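You operate a simulated robot arm through the tools that you are given. There is no shell and no other tool.

You run a simulated robot arm. Do the job below in one go: nothing can be reset, and whatever is moved stays where it is left.

JOB
Screw the grey cap on the open jar and stand it in the grey tray.
Fine: clamp it in the twist gauge while you screw, then open the clamp; use the empty pocket.

The check looks at the end state, three seconds after you hand in, the way a careful person would. Anything else that was tipped, shoved, dropped, spilled or broken makes it a failure. Lids that push on must go on centred and level and be pressed home; caps that screw on are set level and turned clockwise until they are tight.

ROBOT AND FRAMES
A 6-joint arm with a two-finger parallel gripper, fixed in place. Base frame: the origin is at the foot of the arm, x ahead of it, y to its left, z up; the work surface is at about z = 760. Readings come in mm, degrees, newtons and seconds.
With the tool pointing down near the work surface it reaches from about 300 to 740 mm from the base axis. Its first joint turns from -66.0 to 66.0 degrees. Payload 2.45 kg.
The tool frame sits at the grasp point between the pads (the TCP): z along the fingers, y along the line on which they close. The tips reach 24 mm beyond it. The gripper opens to 68 mm. The fingers are 17 mm wide and 10 mm thick; the gripper's body (40 by 70 mm) begins 41 mm behind the TCP.
Orientation is that of the tool frame in the base frame, as [roll, pitch, yaw] about the fixed x, y, z axes, in that order (R = Rz(yaw) Ry(pitch) Rx(roll)). With the fingers straight down and closing along the base's y, the tool's x points along the base's -x, its y along +y and its z along -z.

CONTROLS
- The arm moves only by the tool nudge_tool. Its argument "plan" is a list of rows, each an object (a shift or turn left out is 0, a gripper value left out holds the last) with "linear": the shift along the tool's x, y, z in m, a list of three; "angular": the turn, a rotation vector about the tool's x, y, z in degrees, a list of three; "claw": the finger opening in m, from 0 to 0.068. In form: [{"linear": [x, y, z], "angular": [ax, ay, az], "claw": claw}, ...]. A call has 1 to 20 rows; each row shifts and turns the commanded pose from where the row before left it, along the tool's axes as they then stand. Rows are played at 5 a second. More than 50 mm and 8.6 degrees between two rows, or a gripper value outside its range, and nothing of the call is played. A pose out of reach is approached as far as the arm can. The call stops where the force on the tool passes 40 N (or 10 N more than at its start, if that is more) or the arm is blocked; 0.2 s more then pass. Each finger travels about 108 mm/s and halts on what it meets, pressing with about 30 N; the grip force reading is that of the motor and also rises with nothing between the fingers. The clock runs only during rows and for 0.2 s after the last one: add rows that do not move to give the fingers time. It gives the time, the measured TCP pose, the force on the tool (base axes), the opening and the grip force at its end, in the units of the frame above (readings bear some noise), with the torque about the TCP (base axes, N m) and any sound that the robot's microphone picked up.
- Cameras (640 x 400 px; columns grow to the right, rows downward): "scene" is fixed at [168, 456.9, 1425.9]; the picture's right is [-0.34, -0.94, 0.00], its down [-0.84, 0.31, -0.45] and it looks along [0.42, -0.16, -0.89] (base axes); focal length 261 px, centre (320, 200). "wrist" rides on the gripper at [84, 11, -75] in the tool frame; the picture's right is [-0.13, 0.99, 0.00], its down [-0.60, -0.08, -0.79] and it looks along [-0.79, -0.10, 0.61] (tool axes); focal length 251 px, centre (320, 200). There is no depth. A picture from a camera that has moved, and an enlarged one, comes with that camera's place and axes in the base frame and with its lens.
- camera(camera): a new picture of that camera. No time passes.
- inspect(camera, box): a new picture of the part [left, top, right, bottom] of that camera's present view, enlarged. No time passes.
- close_job(): hands the job in; it is judged then, once.

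Places have to be worked out from the pictures, the camera data and where the tool is seen. Open the gripper and draw the arm clear of the work before you hand the job in, unless the task says otherwise.

The tools are called as a command line: name --argument value ..., lists and objects as JSON in quotes. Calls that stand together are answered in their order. nudge_tool: Moves the arm, as the interface text tells. Its arguments: {"type":"object","properties":{"plan":{"type":"array","items":{"type":"object","properties":{"linear":{"type":"array","items":{"type":"number"}},"angular":{"type":"array","items":{"type":"number"}},"claw":{"type":"number"}}}}},"required":["plan"]} The other tools are called the same way: camera (camera) takes a picture; inspect (camera, box) takes an enlarged picture of a part of a camera's view; close_job () hands the job in.

At the start:

```text
time: 0.0
eef_pos: [333.9, 304.2, 1176.7]
tool_rot: [179.9, 0.0, -179.9]
wrist_force: [0.6, 0.5, -0.4]
wrist_torque: [-0.01, -0.02, -0.03]
gripper_width: 68.0
grasp_force: 0.0
```

scene: 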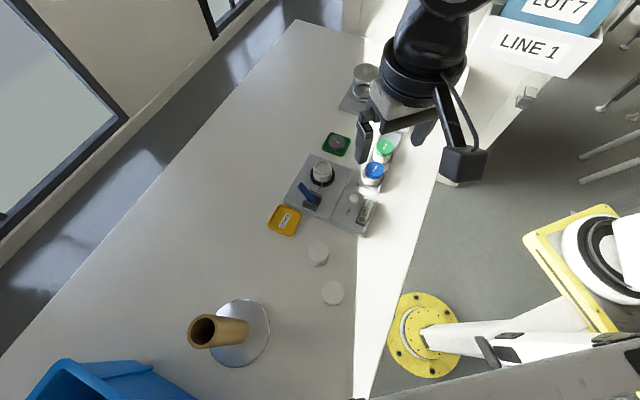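
wrist: 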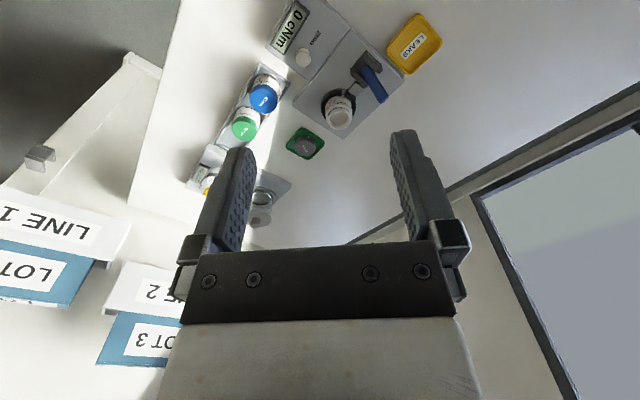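

I start by looking closely at the gauge, the jars, the tray and the caps before moving anything.

inspect --camera "scene" --box '[260, 120, 420, 250]'

inspect --camera "wrist" --box '[180, 0, 460, 240]'

inspect --camera "scene" --box '[320, 50, 420, 150]'

```text
3.08 times, centred on (340, 185) of scene
camera zoom: at [168.0, 456.9, 1425.9], right [-0.34, -0.94, 0.0], down [-0.84, 0.31, -0.45], along [0.42, -0.16, -0.89], focal length 804 px, centre (258, 246)
```

zoom: 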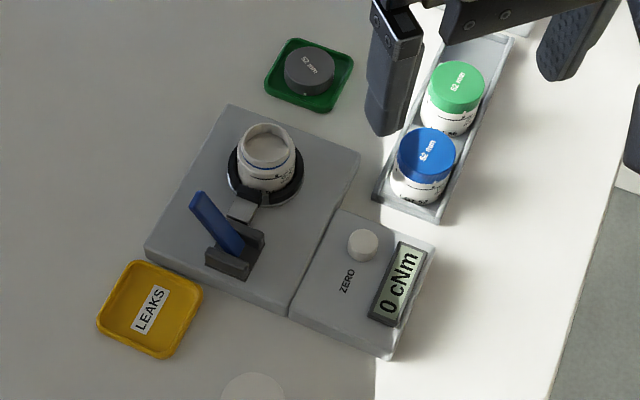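

```text
1.67 times, centred on (320, 120) of wrist
camera zoom: at [251.6, 314.6, 1251.9], right [0.13, 0.99, 0.0], down [0.6, -0.08, 0.79], along [0.79, -0.1, -0.61], focal length 419 px, centre (320, 333)
```

zoom: 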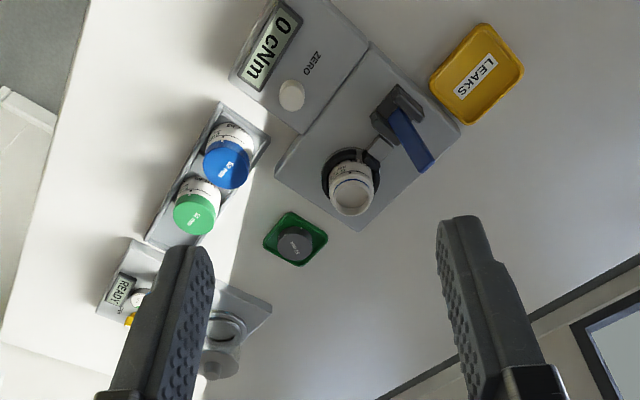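

```text
4.00 times, centred on (370, 100) of scene
camera zoom: at [168.0, 456.9, 1425.9], right [-0.34, -0.94, 0.0], down [-0.84, 0.31, -0.45], along [0.42, -0.16, -0.89], focal length 1045 px, centre (120, 600)
```

zoom: 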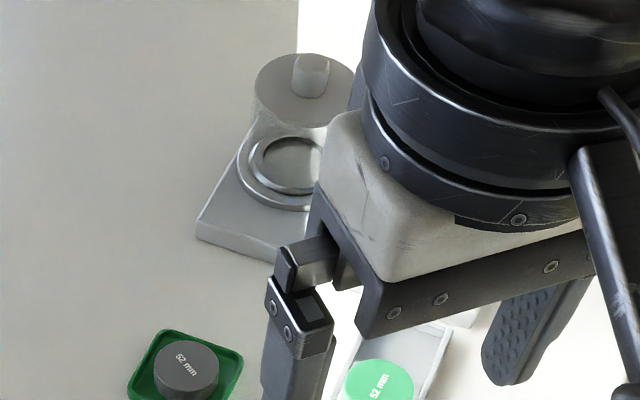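

The scene camera is partly blocked by the arm; the tray's far pocket is hidden. I move the arm high over to the right (y near 0) to free the view.

nudge_tool --plan '[{"linear": [-0.006, -0.04, 0.003]}, {"linear": [-0.006, -0.04, 0.003]}, {"linear": [-0.006, -0.04, 0.003]}, {"linear": [-0.006, -0.04, 0.003]}, {"linear": [-0.006, -0.04, 0.003]}, {"linear": [-0.006, -0.04, 0.003]}, {"linear": [-0.006, -0.04, 0.003]}, {"linear": [-0.006, -0.04, 0.003]}, {}]'

```text
time: 2.0
eef_pos: [382.5, -16.2, 1150.8]
tool_rot: [180.0, 0.1, -179.9]
wrist_force: [-0.8, -0.5, 0.9]
wrist_torque: [0.02, 0.0, 0.01]
gripper_width: 68.1
grasp_force: 0.1
```

The arm is now at y≈-16, so the scene camera should see the tray and gauges; I take fresh pictures.

camera --camera "scene"

camera --camera "wrist"

inspect --camera "scene" --box '[330, 40, 440, 200]'

inspect --camera "scene" --box '[280, 140, 376, 240]'

```text
taken
```

scene: 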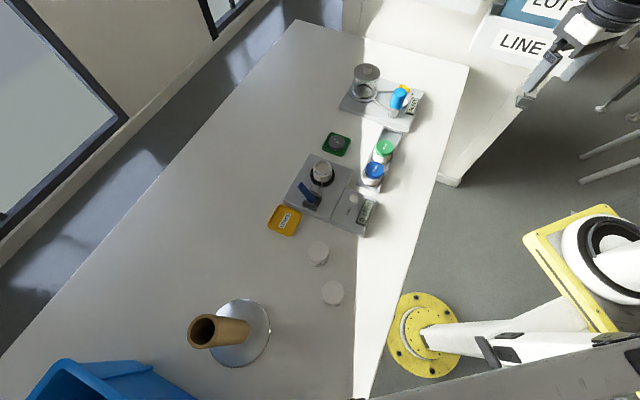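

```text
taken
camera wrist: at [300.1, -4.9, 1226.3], right [0.13, 0.99, 0.0], down [0.6, -0.08, 0.79], along [0.79, -0.1, -0.61], focal length 251 px, centre (320, 200)
```

wrist: 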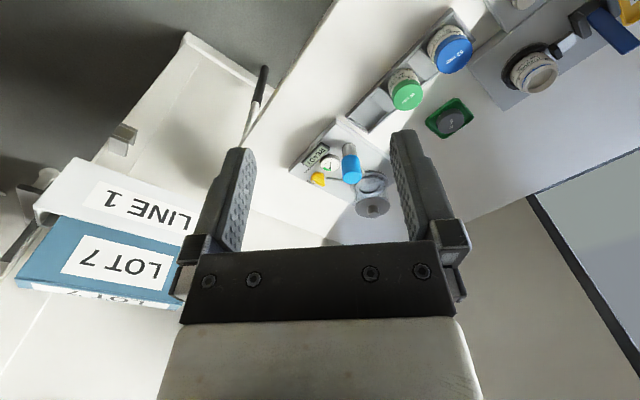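

```text
2.50 times, centred on (385, 120) of scene
camera zoom: at [168.0, 456.9, 1425.9], right [-0.34, -0.94, 0.0], down [-0.84, 0.31, -0.45], along [0.42, -0.16, -0.89], focal length 653 px, centre (158, 400)
```

zoom: 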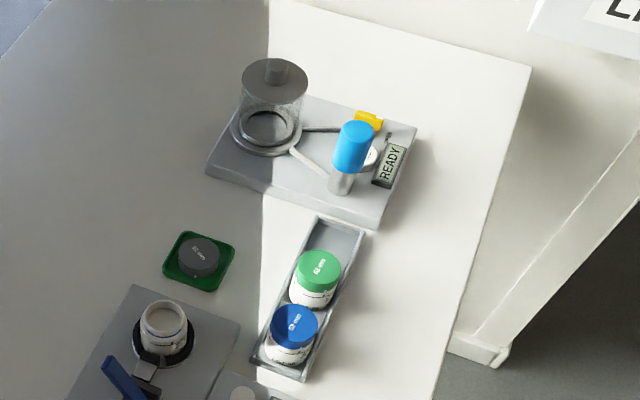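

```text
4.00 times, centred on (328, 190) of scene
camera zoom: at [168.0, 456.9, 1425.9], right [-0.34, -0.94, 0.0], down [-0.84, 0.31, -0.45], along [0.42, -0.16, -0.89], focal length 1045 px, centre (288, 240)
```

zoom: 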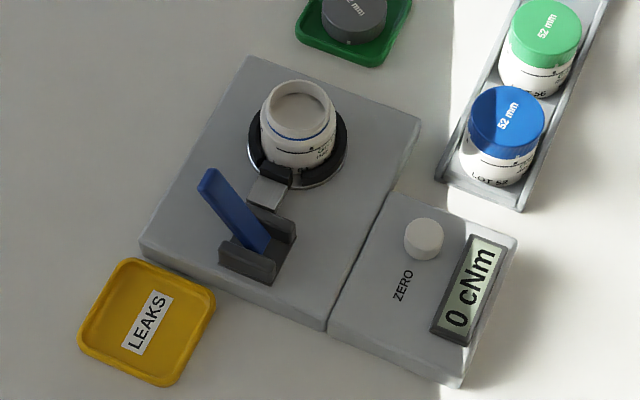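

The grey tray has three pockets, with the far one empty. The jar sits in the gauge's open clamp with the blue lever raised. I bring the wrist camera closer to the gauge.

nudge_tool --plan '[{"linear": [0.004, 0.037, 0.014]}, {"linear": [0.004, 0.037, 0.014]}, {"linear": [0.004, 0.037, 0.014]}, {"linear": [0.004, 0.037, 0.014]}, {"linear": [0.004, 0.037, 0.014]}, {"linear": [0.004, 0.037, 0.014]}, {"linear": [0.004, 0.037, 0.014]}, {"linear": [0.004, 0.037, 0.014]}, {"linear": [0.004, 0.037, 0.014]}, {"linear": [0.0, 0.0, 0.04]}, {}]'

camera --camera "wrist"

inspect --camera "wrist" --box '[180, 40, 460, 230]'

```text
time: 4.4
eef_pos: [343.3, 315.8, 983.5]
tool_rot: [179.9, 0.0, 179.9]
wrist_force: [0.1, -0.3, -0.6]
wrist_torque: [0.02, -0.03, -0.01]
gripper_width: 67.9
grasp_force: 0.0
```

```text
taken
camera wrist: at [262.1, 327.3, 1059.5], right [0.13, 0.99, 0.0], down [0.6, -0.08, 0.79], along [0.79, -0.1, -0.61], focal length 251 px, centre (320, 200)
```

wrist: 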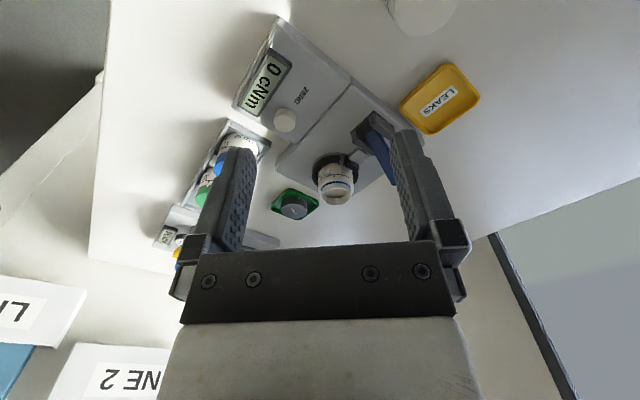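

```text
2.11 times, centred on (320, 135) of wrist
camera zoom: at [262.1, 327.3, 1059.5], right [0.13, 0.99, 0.0], down [0.6, -0.08, 0.79], along [0.79, -0.1, -0.61], focal length 529 px, centre (320, 337)
```

zoom: 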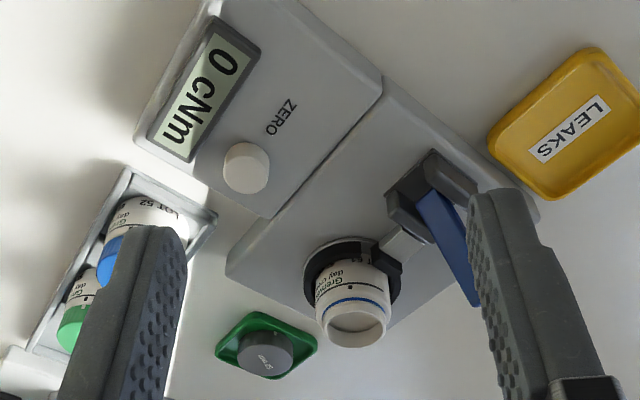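

Triangulating gives the jar mouth at about (533, 315, 844) and the grey cap's top at about (652, 225, 775). I zoom in on the details from here.

inspect --camera "wrist" --box '[262, 180, 326, 220]'

inspect --camera "wrist" --box '[300, 100, 420, 220]'

inspect --camera "scene" --box '[290, 125, 354, 165]'

inspect --camera "scene" --box '[280, 155, 344, 215]'

```text
10.00 times, centred on (294, 200) of wrist
camera zoom: at [262.1, 327.3, 1059.5], right [0.13, 0.99, 0.0], down [0.6, -0.08, 0.79], along [0.79, -0.1, -0.61], focal length 2514 px, centre (580, 200)
```

zoom: 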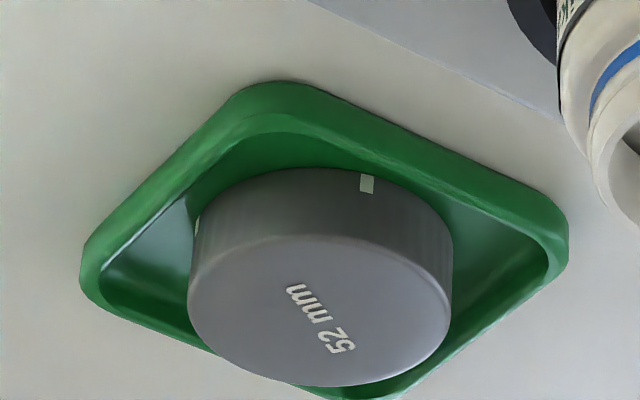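

```text
3.33 times, centred on (360, 160) of wrist
camera zoom: at [262.1, 327.3, 1059.5], right [0.13, 0.99, 0.0], down [0.6, -0.08, 0.79], along [0.79, -0.1, -0.61], focal length 838 px, centre (187, 333)
```

zoom: 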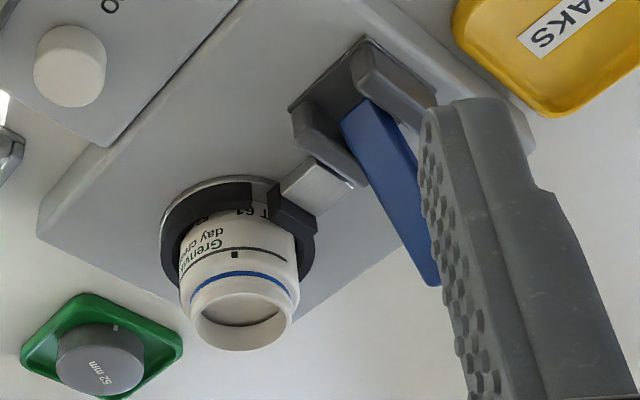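

```text
10.00 times, centred on (322, 145) of scene
camera zoom: at [168.0, 456.9, 1425.9], right [-0.34, -0.94, 0.0], down [-0.84, 0.31, -0.45], along [0.42, -0.16, -0.89], focal length 2612 px, centre (300, 750)
```

zoom: 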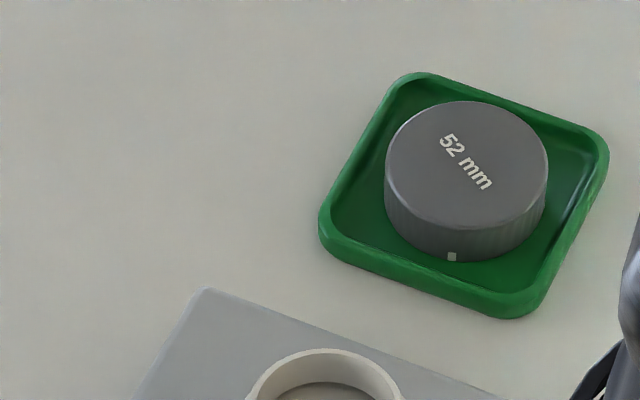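

```text
6.67 times, centred on (312, 185) of scene
camera zoom: at [168.0, 456.9, 1425.9], right [-0.34, -0.94, 0.0], down [-0.84, 0.31, -0.45], along [0.42, -0.16, -0.89], focal length 1742 px, centre (373, 300)
```

zoom: 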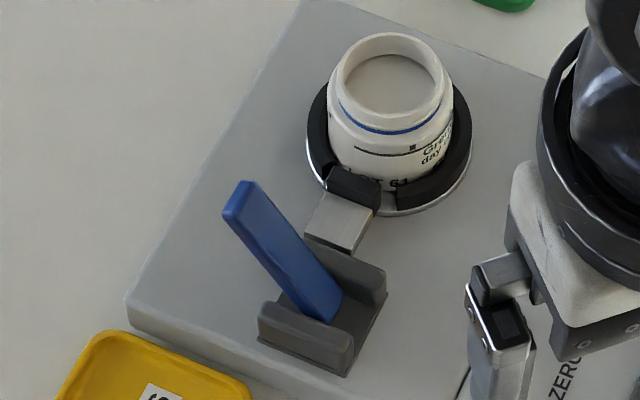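

The dish's corners point along ±x/±y and the cap stands about 10 mm above the dish rim. The lever swings in a plane parallel to the plate's edge. I look at the finished jars and the lever/clamp once more for reference.

inspect --camera "scene" --box '[355, 135, 405, 195]'

inspect --camera "wrist" --box '[340, 110, 404, 160]'

inspect --camera "scene" --box '[295, 175, 335, 215]'

inspect --camera "wrist" --box '[305, 145, 369, 210]'

```text
6.67 times, centred on (380, 165) of scene
camera zoom: at [168.0, 456.9, 1425.9], right [-0.34, -0.94, 0.0], down [-0.84, 0.31, -0.45], along [0.42, -0.16, -0.89], focal length 1742 px, centre (-80, 433)
```

zoom: 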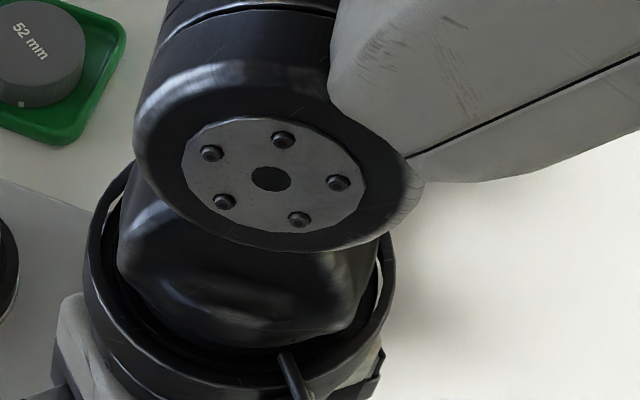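

```text
8.00 times, centred on (372, 135) of wrist
camera zoom: at [262.1, 327.3, 1059.5], right [0.13, 0.99, 0.0], down [0.6, -0.08, 0.79], along [0.79, -0.1, -0.61], focal length 2012 px, centre (-96, 720)
```

zoom: 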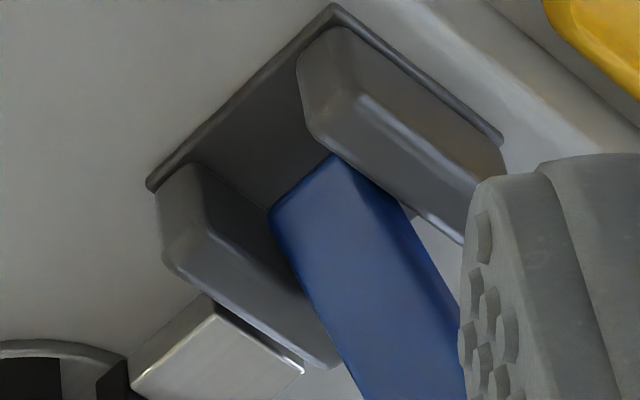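

```text
10.00 times, centred on (315, 195) of scene
camera zoom: at [168.0, 456.9, 1425.9], right [-0.34, -0.94, 0.0], down [-0.84, 0.31, -0.45], along [0.42, -0.16, -0.89], focal length 2612 px, centre (370, 250)
```

zoom: 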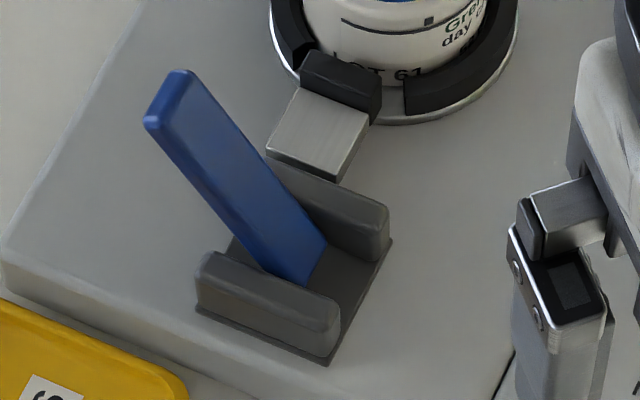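

```text
6.15 times, centred on (337, 178) of wrist
camera zoom: at [262.1, 327.3, 1059.5], right [0.13, 0.99, 0.0], down [0.6, -0.08, 0.79], along [0.79, -0.1, -0.61], focal length 1547 px, centre (215, 338)
```

zoom: 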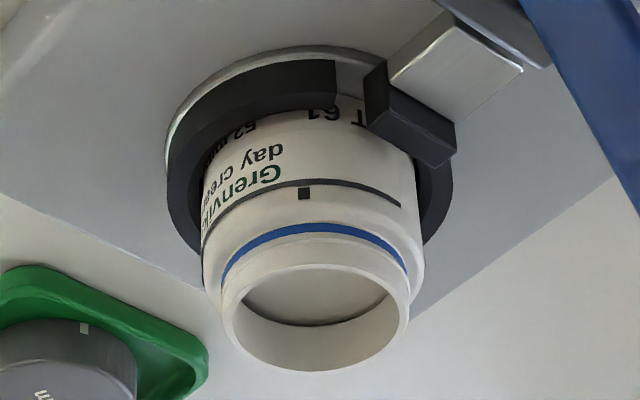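

The lever stands at about 63° elevation, leaning toward (+x,+y), between cheeks whose trough it should lie down into. I close the fingers, turn the tool 45° so it closes across the lever, and hover above the lever's base to check alignment.

nudge_tool --plan '[{"angular": [0, 0, -7.5], "claw": 0.0}, {"angular": [0, 0, -7.5]}, {"angular": [0, 0, -7.5]}, {"angular": [0, 0, -7.5]}, {"angular": [0, 0, -7.5]}, {"angular": [0, 0, -7.5]}, {"linear": [-0.0314, -0.0133, 0.0146]}, {"linear": [-0.0314, -0.0133, 0.0146]}, {"linear": [-0.0314, -0.0133, 0.0146]}, {"linear": [-0.0314, -0.0133, 0.0146]}, {}]'

camera --camera "wrist"

camera --camera "scene"

```text
time: 6.8
eef_pos: [473.7, 368.6, 927.3]
tool_rot: [-180.0, 0.0, -134.9]
wrist_force: [0.6, -0.4, -0.5]
wrist_torque: [0.01, -0.03, -0.02]
gripper_width: 0.0
grasp_force: 23.7
```

```text
taken
camera wrist: at [408.7, 317.9, 1003.8], right [-0.61, 0.79, 0.0], down [0.48, 0.37, 0.79], along [0.63, 0.48, -0.61], focal length 251 px, centre (320, 200)
```

wrist: 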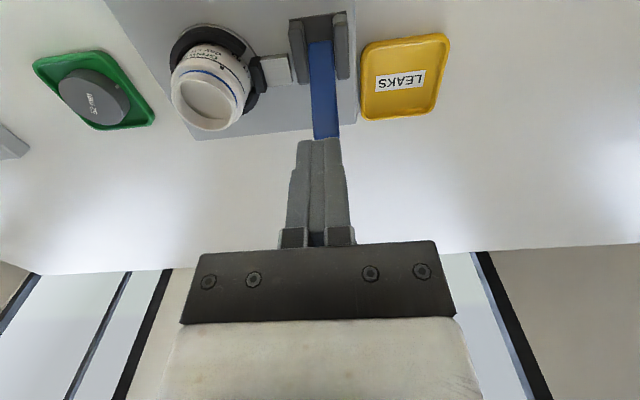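

```text
taken
```

scene: 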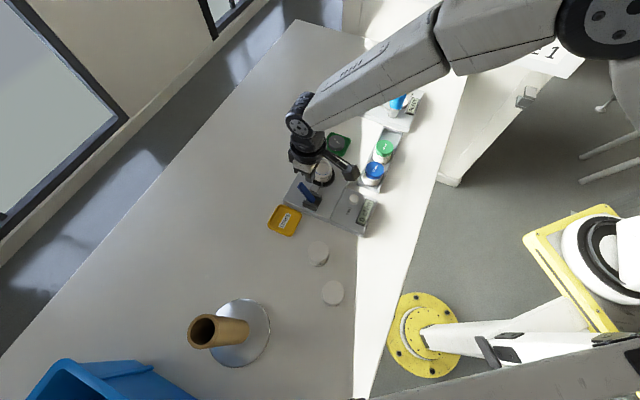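

The fingers line up with the lever's centreline within about a millimetre. I lower the closed tips beside the lever's upper face (tips to about z = 840), stopping clear of it.

nudge_tool --plan '[{"linear": [0, 0, 0.021]}, {"linear": [0, 0, 0.021]}, {"linear": [0, 0, 0.021]}, {}, {}]'

camera --camera "wrist"

inspect --camera "scene" --box '[280, 150, 360, 220]'

```text
time: 8.0
eef_pos: [473.1, 368.0, 865.8]
tool_rot: [-179.9, 0.0, -134.9]
wrist_force: [0.4, 1.0, -0.6]
wrist_torque: [0.0, 0.0, 0.0]
gripper_width: 0.0
grasp_force: 23.6
```

```text
taken
camera wrist: at [406.8, 315.5, 940.0], right [-0.61, 0.79, 0.0], down [0.48, 0.37, 0.79], along [0.63, 0.48, -0.61], focal length 251 px, centre (320, 200)
```

wrist: 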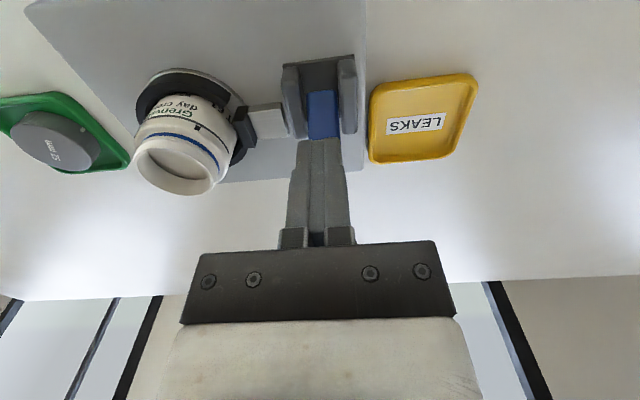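

```text
5.71 times, centred on (320, 185) of scene
camera zoom: at [168.0, 456.9, 1425.9], right [-0.34, -0.94, 0.0], down [-0.84, 0.31, -0.45], along [0.42, -0.16, -0.89], focal length 1493 px, centre (320, 286)
```

zoom: 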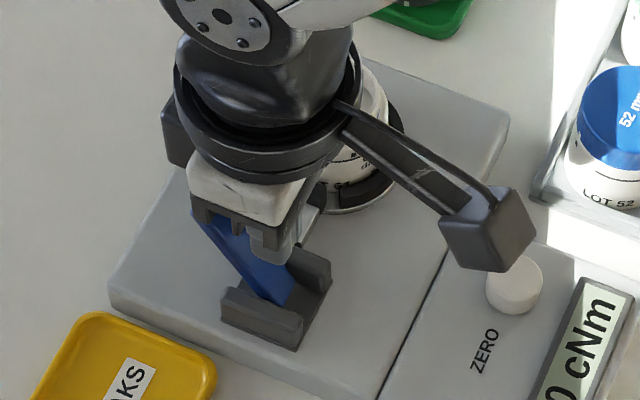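

The tips are beside the lever, not touching (forces near zero). I now push it along its arc: first outward, then increasingly downward, for the first half of the swing.

nudge_tool --plan '[{"linear": [-0.0067, 0, 0.0013]}, {"linear": [-0.0065, 0, 0.003]}, {"linear": [-0.0057, 0, 0.0036]}, {"linear": [-0.0043, 0, 0.0034]}, {"linear": [-0.0036, 0, 0.0035]}, {"linear": [-0.0036, 0, 0.004]}, {"linear": [-0.003, 0, 0.0041]}, {}]'

camera --camera "wrist"

inspect --camera "scene" --box '[280, 150, 360, 220]'

```text
time: 8.7
eef_pos: [478.4, 374.2, 863.2]
tool_rot: [179.9, -0.9, -134.9]
wrist_force: [-9.8, -10.3, 15.3]
wrist_torque: [-0.1, 0.16, -0.01]
gripper_width: 0.1
grasp_force: 23.6
stopped in row 3: the force on the tool passed its limit at 50 N (the readings are from after the stop); the commanded pose is now the measured one
```

```text
taken
camera wrist: at [413.9, 323.3, 939.2], right [-0.61, 0.79, 0.0], down [0.49, 0.38, 0.78], along [0.62, 0.48, -0.62], focal length 251 px, centre (320, 200)
```

wrist: 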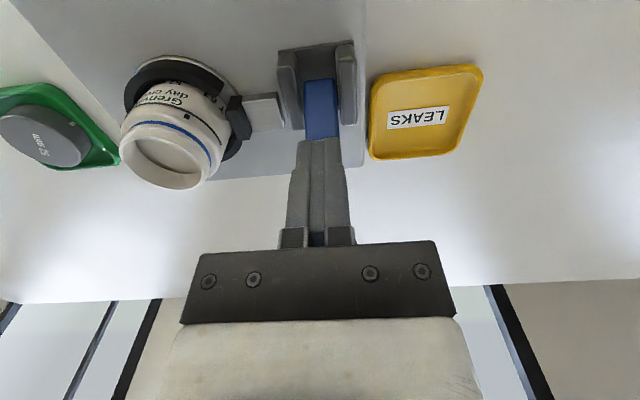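

```text
5.71 times, centred on (320, 185) of scene
camera zoom: at [167.5, 456.5, 1426.1], right [-0.34, -0.94, 0.0], down [-0.84, 0.31, -0.45], along [0.42, -0.16, -0.89], focal length 1493 px, centre (320, 286)
```

zoom: 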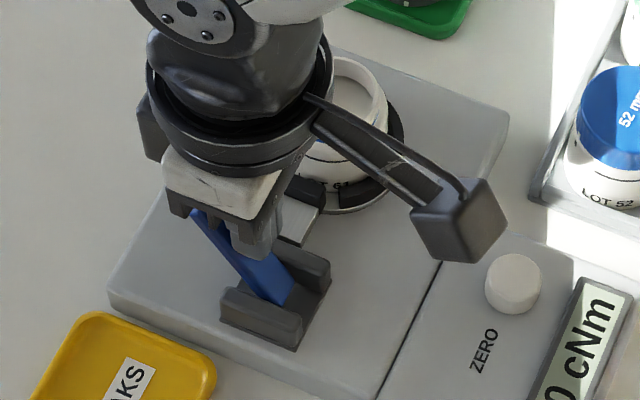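

Pushing outward met a hard 50 N without the lever moving, so that side is probably its open stop (or it is very stiff there). I lift clear, pass over the lever to its other side, and look at it again.

nudge_tool --plan '[{"linear": [0.004, 0, -0.005]}, {"linear": [0, 0, -0.03]}, {"linear": [0, 0, -0.035]}, {"linear": [-0.025, 0, 0]}, {"linear": [-0.025, 0, 0]}, {"linear": [-0.025, 0, 0]}, {"linear": [-0.025, 0, 0]}, {"linear": [-0.02, 0, 0]}, {}]'

camera --camera "wrist"

inspect --camera "scene" --box '[280, 150, 360, 220]'

inspect --camera "wrist" --box '[160, 0, 360, 125]'

```text
time: 10.7
eef_pos: [563.3, 458.2, 929.5]
tool_rot: [180.0, -0.8, -134.9]
wrist_force: [0.2, -0.4, 0.0]
wrist_torque: [0.0, 0.02, 0.01]
gripper_width: 0.3
grasp_force: 23.4
```

```text
taken
camera wrist: at [497.9, 406.5, 1005.6], right [-0.61, 0.79, 0.0], down [0.49, 0.38, 0.79], along [0.62, 0.48, -0.62], focal length 251 px, centre (320, 200)
```

wrist: 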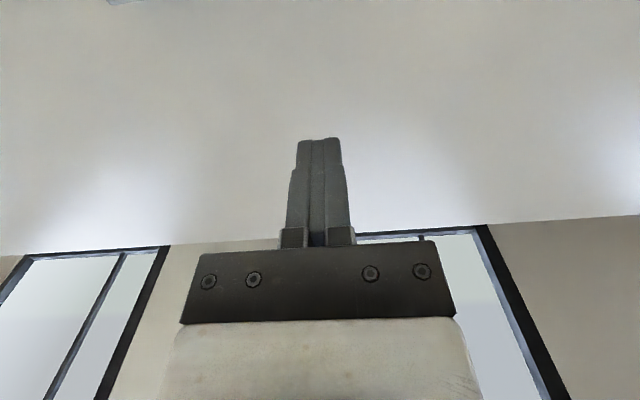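

```text
5.71 times, centred on (320, 185) of scene
camera zoom: at [168.0, 456.9, 1425.9], right [-0.34, -0.94, 0.0], down [-0.84, 0.31, -0.45], along [0.42, -0.16, -0.89], focal length 1493 px, centre (320, 286)
```

zoom: 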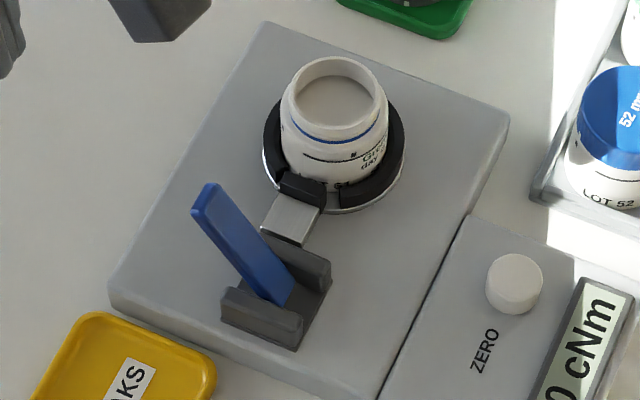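

```text
3.20 times, centred on (260, 62) of wrist
camera zoom: at [497.9, 406.5, 1005.6], right [-0.61, 0.79, 0.0], down [0.49, 0.38, 0.79], along [0.62, 0.48, -0.62], focal length 805 px, centre (512, 640)
```

zoom: 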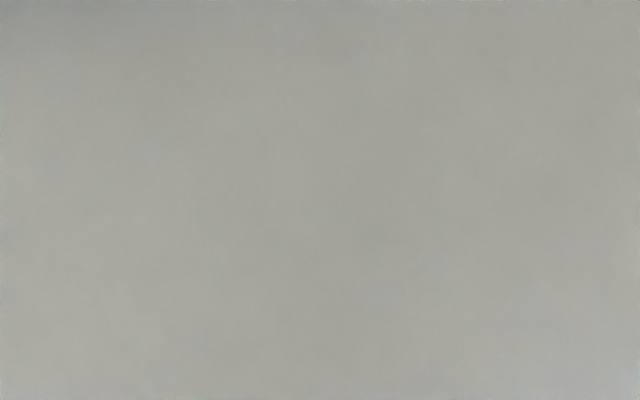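

The lever hasn't moved or been harmed. I correct the small tilt, descend on its far side with tips at about z = 843, and approach it horizontally.

nudge_tool --plan '[{"angular": [0, -0.8, 0]}, {"linear": [0, 0, 0.031]}, {"linear": [0, 0, 0.031]}, {"linear": [0.025, 0, 0]}, {"linear": [0.025, 0, 0]}, {"linear": [0.02, 0, 0]}, {}]'

inspect --camera "scene" --box '[280, 150, 360, 220]'

camera --camera "wrist"

```text
time: 12.3
eef_pos: [512.3, 407.1, 868.5]
tool_rot: [-179.9, 0.2, -134.9]
wrist_force: [0.2, -0.2, 0.2]
wrist_torque: [0.03, 0.0, 0.03]
gripper_width: 0.0
grasp_force: 23.3
```

```text
5.71 times, centred on (320, 185) of scene
camera zoom: at [168.0, 456.9, 1425.9], right [-0.34, -0.94, 0.0], down [-0.84, 0.31, -0.45], along [0.42, -0.16, -0.89], focal length 1493 px, centre (320, 286)
```

zoom: 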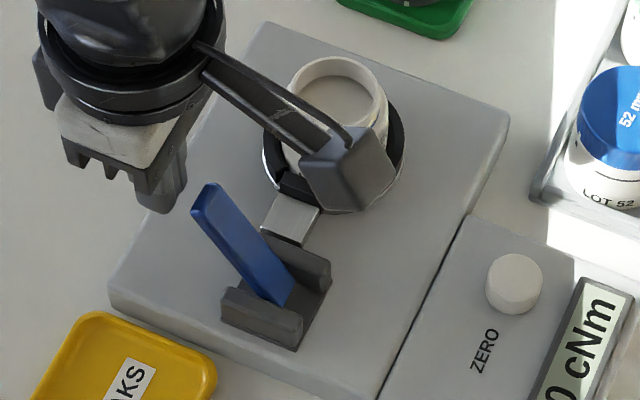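

```text
taken
camera wrist: at [446.7, 355.4, 943.1], right [-0.61, 0.79, 0.0], down [0.48, 0.37, 0.79], along [0.63, 0.49, -0.61], focal length 251 px, centre (320, 200)
```

wrist: 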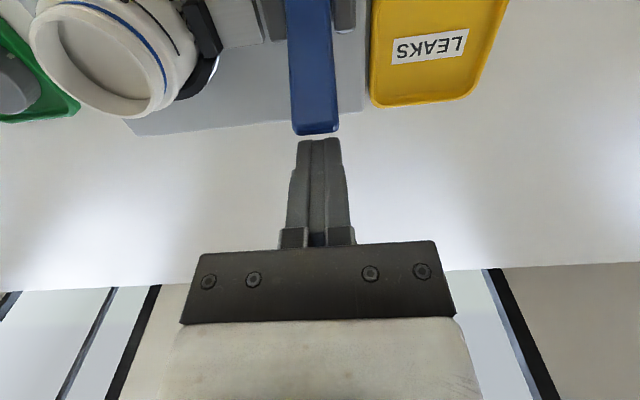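

The lever's tip is seen at (493, 389, 863), centred on the fingers with about 10 mm gap. I push slowly toward (-x,-y), away from the stop, and watch the force.

nudge_tool --plan '[{"linear": [0.004, 0, 0]}, {"linear": [0.004, 0, 0]}, {"linear": [0.003, 0, 0]}, {"linear": [0.003, 0, 0]}, {"linear": [0.003, 0, 0]}, {"linear": [0.003, 0, 0]}, {"linear": [0.003, 0, 0]}, {}]'

inspect --camera "scene" --box '[280, 150, 360, 220]'

```text
time: 14.1
eef_pos: [497.9, 391.9, 869.6]
tool_rot: [-180.0, 0.1, -135.0]
wrist_force: [0.4, 0.3, -0.1]
wrist_torque: [-0.02, -0.02, -0.02]
gripper_width: 0.0
grasp_force: 23.7
```

```text
5.71 times, centred on (320, 185) of scene
camera zoom: at [168.0, 456.9, 1425.9], right [-0.34, -0.94, 0.0], down [-0.84, 0.31, -0.45], along [0.42, -0.16, -0.89], focal length 1493 px, centre (320, 286)
```

zoom: 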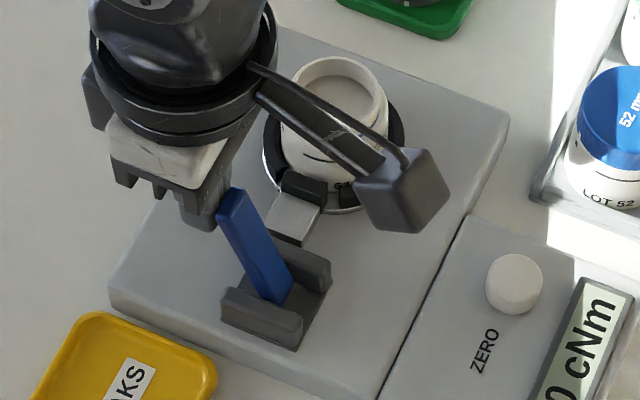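

The lever moves freely this way (force near zero). I keep pushing to past vertical.

nudge_tool --plan '[{"linear": [0.003, 0, 0]}, {"linear": [0.003, 0, 0]}, {"linear": [0.003, 0, 0]}, {"linear": [0.003, 0, 0]}, {"linear": [0.003, 0, 0]}, {"linear": [0.003, 0, 0]}, {"linear": [0.003, 0, 0]}, {"linear": [0.003, 0, 0]}, {}]'

inspect --camera "scene" --box '[280, 150, 360, 220]'

camera --camera "wrist"

```text
time: 16.1
eef_pos: [482.5, 376.6, 871.5]
tool_rot: [180.0, 0.6, -135.0]
wrist_force: [8.3, 2.6, 27.1]
wrist_torque: [-0.02, -0.2, 0.03]
gripper_width: 0.1
grasp_force: 23.3
```

```text
5.71 times, centred on (320, 185) of scene
camera zoom: at [167.8, 456.6, 1426.0], right [-0.34, -0.94, 0.0], down [-0.84, 0.31, -0.45], along [0.42, -0.16, -0.89], focal length 1493 px, centre (320, 286)
```

zoom: 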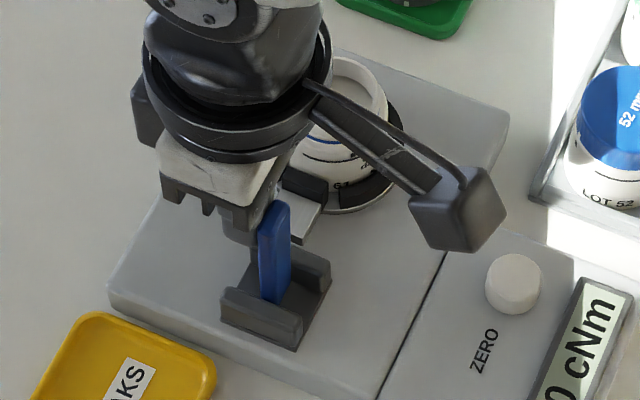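

```text
taken
camera wrist: at [415.3, 324.2, 945.8], right [-0.61, 0.79, 0.0], down [0.48, 0.37, 0.8], along [0.63, 0.49, -0.6], focal length 251 px, centre (320, 200)
```

wrist: 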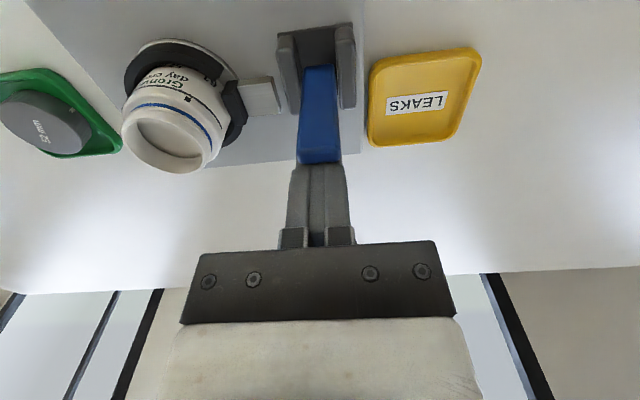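

The lever is now vertical, but the 27 N is mostly vertical: its end seems to be catching under the step on the fingers. I raise the tool 12 mm so only the tips touch it, then continue pushing.

nudge_tool --plan '[{"linear": [-0.001, 0, -0.004]}, {"linear": [0, 0, -0.004]}, {"linear": [0, 0, -0.004]}, {}, {"linear": [0.003, 0, 0]}, {"linear": [0.003, 0, 0]}, {"linear": [0.003, 0, 0]}, {}]'

inspect --camera "scene" --box '[280, 150, 360, 220]'

camera --camera "wrist"

```text
time: 17.9
eef_pos: [475.3, 369.9, 879.7]
tool_rot: [-180.0, 0.1, -135.0]
wrist_force: [0.5, 0.3, 0.9]
wrist_torque: [0.0, 0.01, -0.01]
gripper_width: 0.0
grasp_force: 23.8
```

```text
5.71 times, centred on (320, 185) of scene
camera zoom: at [168.0, 456.9, 1425.9], right [-0.34, -0.94, 0.0], down [-0.84, 0.31, -0.45], along [0.42, -0.16, -0.89], focal length 1493 px, centre (320, 286)
```

zoom: 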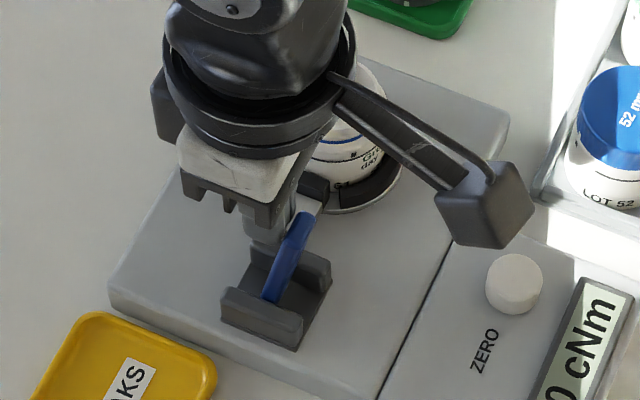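

```text
taken
camera wrist: at [408.6, 317.5, 956.0], right [-0.61, 0.79, 0.0], down [0.48, 0.37, 0.79], along [0.63, 0.49, -0.61], focal length 251 px, centre (320, 200)
```

wrist: 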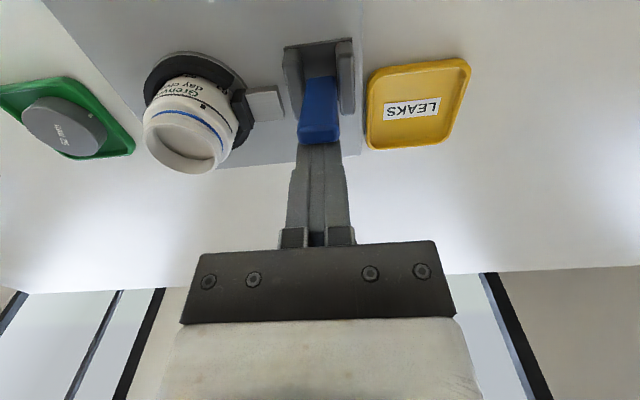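

The lever follows with almost no force, now leaning past vertical. I continue in small steps.

nudge_tool --plan '[{"linear": [0.003, 0, 0]}, {"linear": [0.003, 0, 0]}, {"linear": [0.003, 0, 0.001]}, {"linear": [0.003, 0, 0.001]}, {"linear": [0.003, 0, 0.0015]}, {"linear": [0.003, 0, 0.0015]}, {}]'

inspect --camera "scene" --box '[280, 150, 360, 220]'

camera --camera "wrist"

```text
time: 19.5
eef_pos: [462.1, 357.2, 875.0]
tool_rot: [-179.9, 0.3, -135.1]
wrist_force: [0.5, 2.1, 0.9]
wrist_torque: [0.05, -0.01, 0.0]
gripper_width: 0.0
grasp_force: 23.0
```

```text
5.71 times, centred on (320, 185) of scene
camera zoom: at [168.0, 457.0, 1425.9], right [-0.34, -0.94, 0.0], down [-0.84, 0.31, -0.45], along [0.42, -0.16, -0.89], focal length 1493 px, centre (320, 286)
```

zoom: 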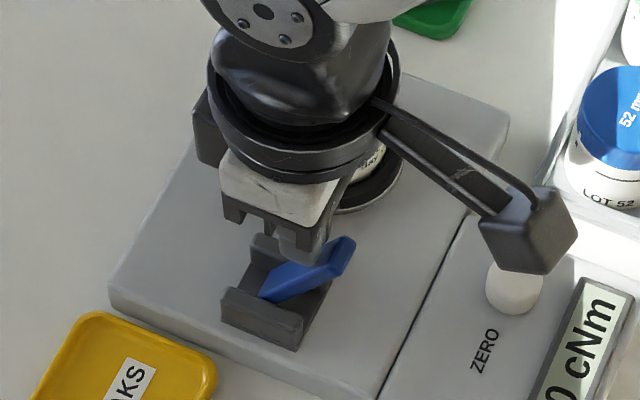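

```text
taken
camera wrist: at [396.2, 305.4, 950.7], right [-0.61, 0.79, 0.0], down [0.48, 0.37, 0.8], along [0.63, 0.49, -0.61], focal length 251 px, centre (320, 200)
```

wrist: 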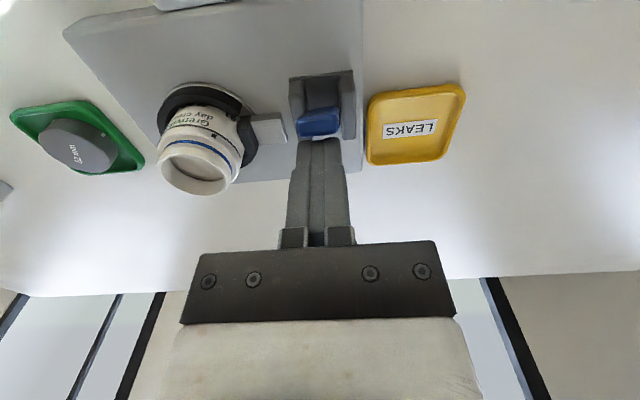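

The lever now leans about 28° past vertical with negligible force. I follow the arc, moving increasingly downward.

nudge_tool --plan '[{"linear": [0.0025, 0, 0.0013]}, {"linear": [0.0025, 0, 0.0014]}, {"linear": [0.0021, 0, 0.0013]}, {"linear": [0.0021, 0, 0.0014]}, {"linear": [0.0019, 0, 0.0015]}, {"linear": [0.0019, 0, 0.0015]}, {"linear": [0.0018, 0, 0.0017]}, {"linear": [0.0018, 0, 0.0017]}, {"linear": [0.0017, 0, 0.0018]}, {"linear": [0.0016, 0, 0.0018]}, {"linear": [0.0015, 0, 0.0019]}, {"linear": [0.0014, 0, 0.002]}, {}]'

inspect --camera "scene" --box '[280, 150, 360, 220]'

camera --camera "wrist"

```text
time: 20.7
eef_pos: [461.2, 356.7, 877.5]
tool_rot: [-179.9, 1.9, -135.0]
wrist_force: [2.3, 1.5, 1.9]
wrist_torque: [0.0, -0.07, -0.01]
gripper_width: 0.0
grasp_force: 23.4
stopped in row 6: the force on the tool passed its limit at 41 N (the readings are from after the stop); the commanded pose is now the measured one
```

```text
5.71 times, centred on (320, 185) of scene
camera zoom: at [168.0, 456.9, 1425.9], right [-0.34, -0.94, 0.0], down [-0.84, 0.31, -0.45], along [0.42, -0.16, -0.89], focal length 1493 px, centre (320, 286)
```

zoom: 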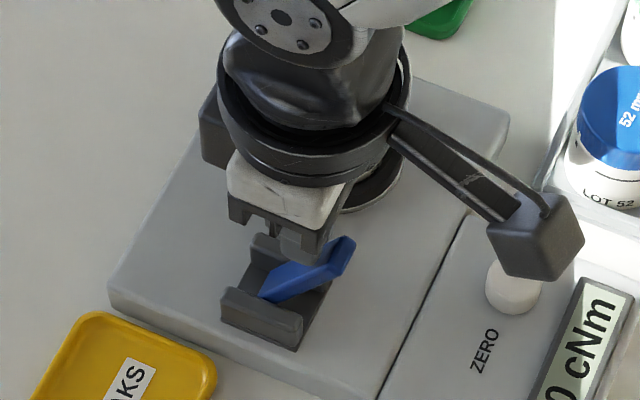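

```text
taken
camera wrist: at [394.1, 303.2, 948.7], right [-0.61, 0.79, 0.0], down [0.46, 0.35, 0.81], along [0.64, 0.5, -0.58], focal length 251 px, centre (320, 200)
```

wrist: 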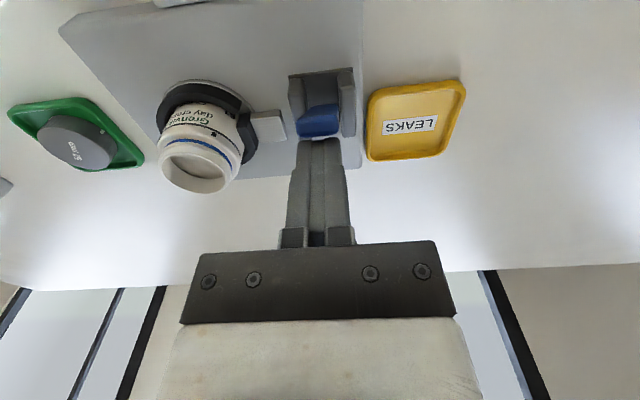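

At 41 N the lever reached a stop on this side, mirrored from where it began, so this should be the clamped end. I back off, lift, level the tool and look at the jaw.

nudge_tool --plan '[{"linear": [-0.003, 0, -0.002]}, {"linear": [-0.003, 0, -0.02]}, {"linear": [0, 0, -0.03]}, {"angular": [0, 1.9, 0]}, {"linear": [0, 0, -0.03]}, {"linear": [-0.04, 0, 0]}, {"linear": [-0.04, 0, 0]}, {"linear": [-0.04, 0, 0]}, {}]'

inspect --camera "scene" --box '[280, 150, 360, 220]'

inspect --camera "scene" --box '[295, 160, 335, 200]'

```text
time: 22.7
eef_pos: [551.5, 444.7, 957.1]
tool_rot: [180.0, -0.2, -134.9]
wrist_force: [-0.6, 0.7, -0.3]
wrist_torque: [0.0, 0.01, 0.0]
gripper_width: 0.0
grasp_force: 24.0
```

```text
5.71 times, centred on (320, 185) of scene
camera zoom: at [168.0, 456.9, 1425.9], right [-0.34, -0.94, 0.0], down [-0.84, 0.31, -0.45], along [0.42, -0.16, -0.89], focal length 1493 px, centre (320, 286)
```

zoom: 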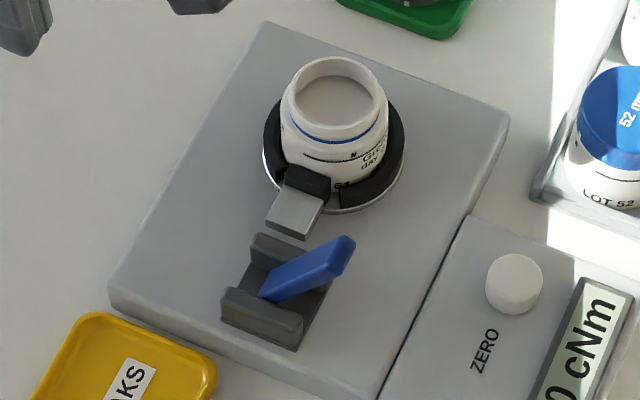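

```text
10.00 times, centred on (315, 180) of scene
camera zoom: at [168.0, 456.9, 1425.9], right [-0.34, -0.94, 0.0], down [-0.84, 0.31, -0.45], along [0.42, -0.16, -0.89], focal length 2612 px, centre (370, 400)
```

zoom: 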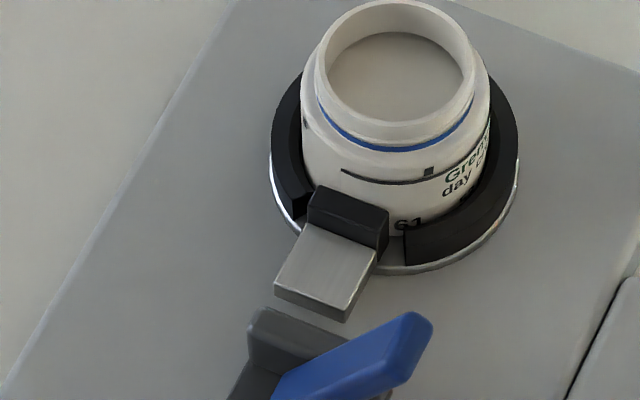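

The jaw block has slid in against the jar: the clamp is closed. Next I turn the tool back to yaw 180, open the fingers and move above the grey cap at about (647, 226), staying high.

nudge_tool --plan '[{"angular": [0, 0, 7.5], "claw": 0.06}, {"angular": [0, 0, 7.5]}, {"angular": [0, 0, 7.5]}, {"angular": [0, 0, 7.5]}, {"angular": [0, 0, 7.5]}, {"angular": [0, 0, 7.5]}, {"linear": [-0.0159, -0.0364, 0.0095]}, {"linear": [-0.0159, -0.0364, 0.0095]}, {"linear": [-0.0159, -0.0364, 0.0095]}, {"linear": [-0.0159, -0.0364, 0.0095]}, {"linear": [-0.0159, -0.0364, 0.0095]}, {"linear": [-0.0159, -0.0364, 0.0095]}, {}, {}]'

camera --camera "wrist"

inspect --camera "scene" --box '[280, 110, 380, 190]'

```text
time: 25.7
eef_pos: [642.9, 225.1, 900.0]
tool_rot: [-179.9, -0.1, -180.0]
wrist_force: [0.2, -0.2, -0.5]
wrist_torque: [-0.02, 0.0, 0.01]
gripper_width: 60.1
grasp_force: 0.0
```

```text
taken
camera wrist: at [559.7, 236.3, 975.3], right [0.13, 0.99, 0.0], down [0.61, -0.08, 0.79], along [0.79, -0.1, -0.61], focal length 251 px, centre (320, 200)
```

wrist: 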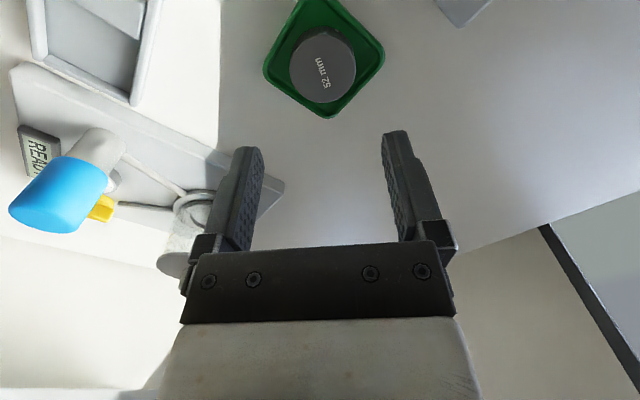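

```text
5.00 times, centred on (330, 150) of scene
camera zoom: at [168.0, 456.9, 1425.9], right [-0.34, -0.94, 0.0], down [-0.84, 0.31, -0.45], along [0.42, -0.16, -0.89], focal length 1306 px, centre (270, 450)
```

zoom: 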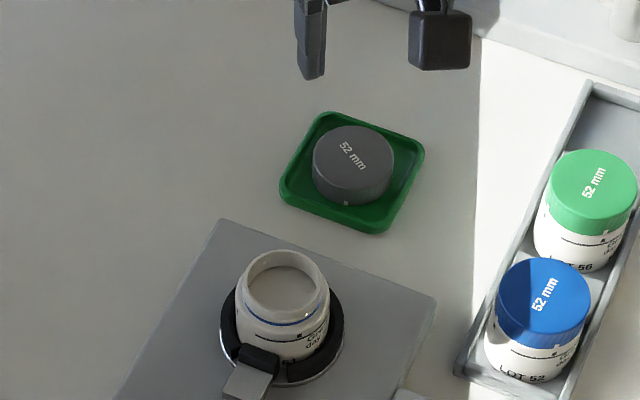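

From here the cap's top comes out at about (646, 227). I zoom the wrist view for an accurate cap centre and the dish rim height.

inspect --camera "wrist" --box '[255, 0, 391, 125]'

inspect --camera "scene" --box '[312, 125, 362, 160]'

```text
3.20 times, centred on (323, 62) of wrist
camera zoom: at [559.7, 236.3, 975.3], right [0.13, 0.99, 0.0], down [0.61, -0.08, 0.79], along [0.79, -0.1, -0.61], focal length 805 px, centre (310, 640)
```

zoom: 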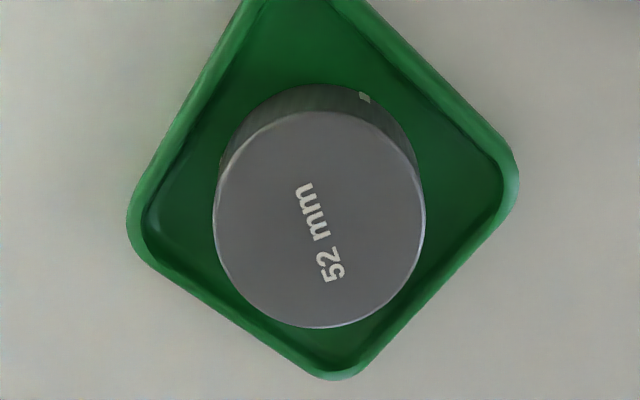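

```text
11.43 times, centred on (337, 142) of scene
camera zoom: at [168.0, 456.9, 1425.9], right [-0.34, -0.94, 0.0], down [-0.84, 0.31, -0.45], along [0.42, -0.16, -0.89], focal length 2985 px, centre (126, 857)
```

zoom: 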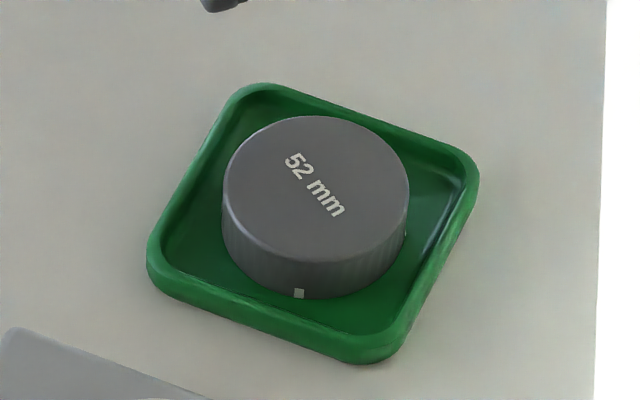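

The cap centre is about (647.5, 226.5), top near z = 783, diameter about 50.5 mm. I align over it and descend to just above the cap top first.

nudge_tool --plan '[{"linear": [-0.0045, 0.0013, 0.02]}, {"linear": [0, 0, 0.025]}, {"linear": [0, 0, 0.025]}, {}, {}]'

camera --camera "wrist"

inspect --camera "scene" --box '[297, 110, 377, 170]'

```text
time: 26.9
eef_pos: [647.5, 226.5, 830.5]
tool_rot: [-179.9, -0.1, -180.0]
wrist_force: [-1.2, 0.2, 1.4]
wrist_torque: [-0.03, 0.01, 0.01]
gripper_width: 60.0
grasp_force: 0.0
```

```text
taken
camera wrist: at [564.4, 236.5, 905.3], right [0.13, 0.99, 0.0], down [0.61, -0.08, 0.79], along [0.79, -0.1, -0.61], focal length 251 px, centre (320, 200)
```

wrist: 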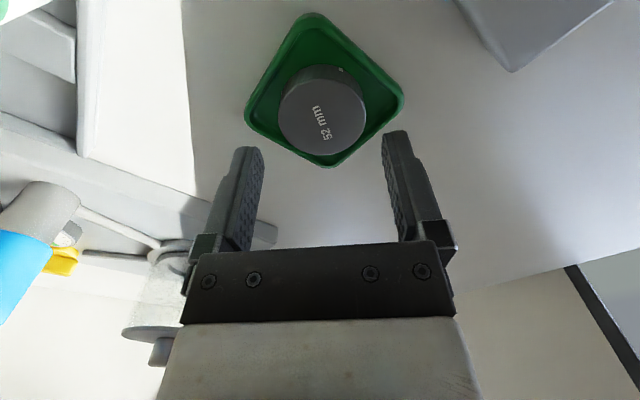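

```text
6.67 times, centred on (337, 140) of scene
camera zoom: at [168.0, 456.9, 1425.9], right [-0.34, -0.94, 0.0], down [-0.84, 0.31, -0.45], along [0.42, -0.16, -0.89], focal length 1742 px, centre (207, 600)
```

zoom: 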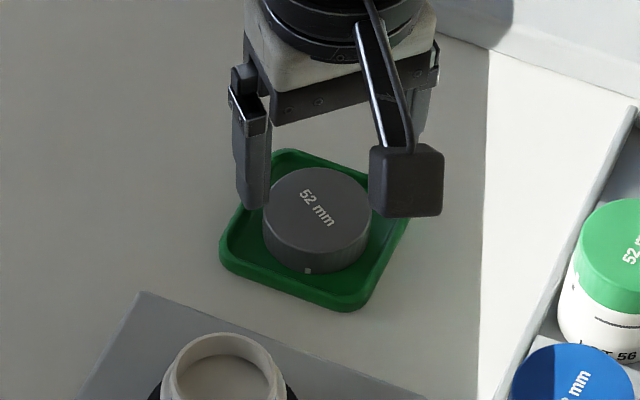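

The cap is centred between the fingers in y. I zoom to refine the fore-aft alignment before going down.

inspect --camera "wrist" --box '[240, 0, 410, 175]'

```text
2.29 times, centred on (325, 88) of wrist
camera zoom: at [564.4, 236.5, 905.3], right [0.13, 0.99, 0.0], down [0.61, -0.08, 0.79], along [0.79, -0.1, -0.61], focal length 575 px, centre (309, 457)
```

zoom: 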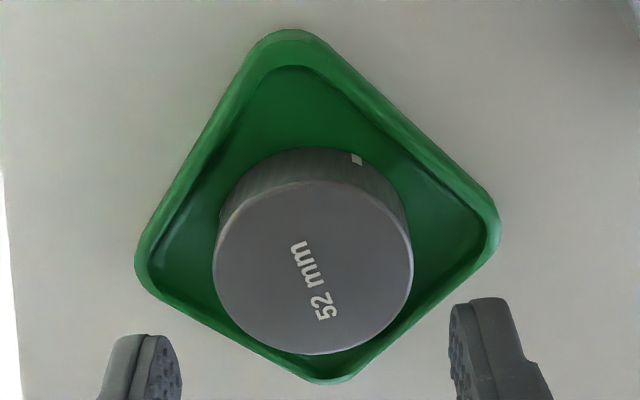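

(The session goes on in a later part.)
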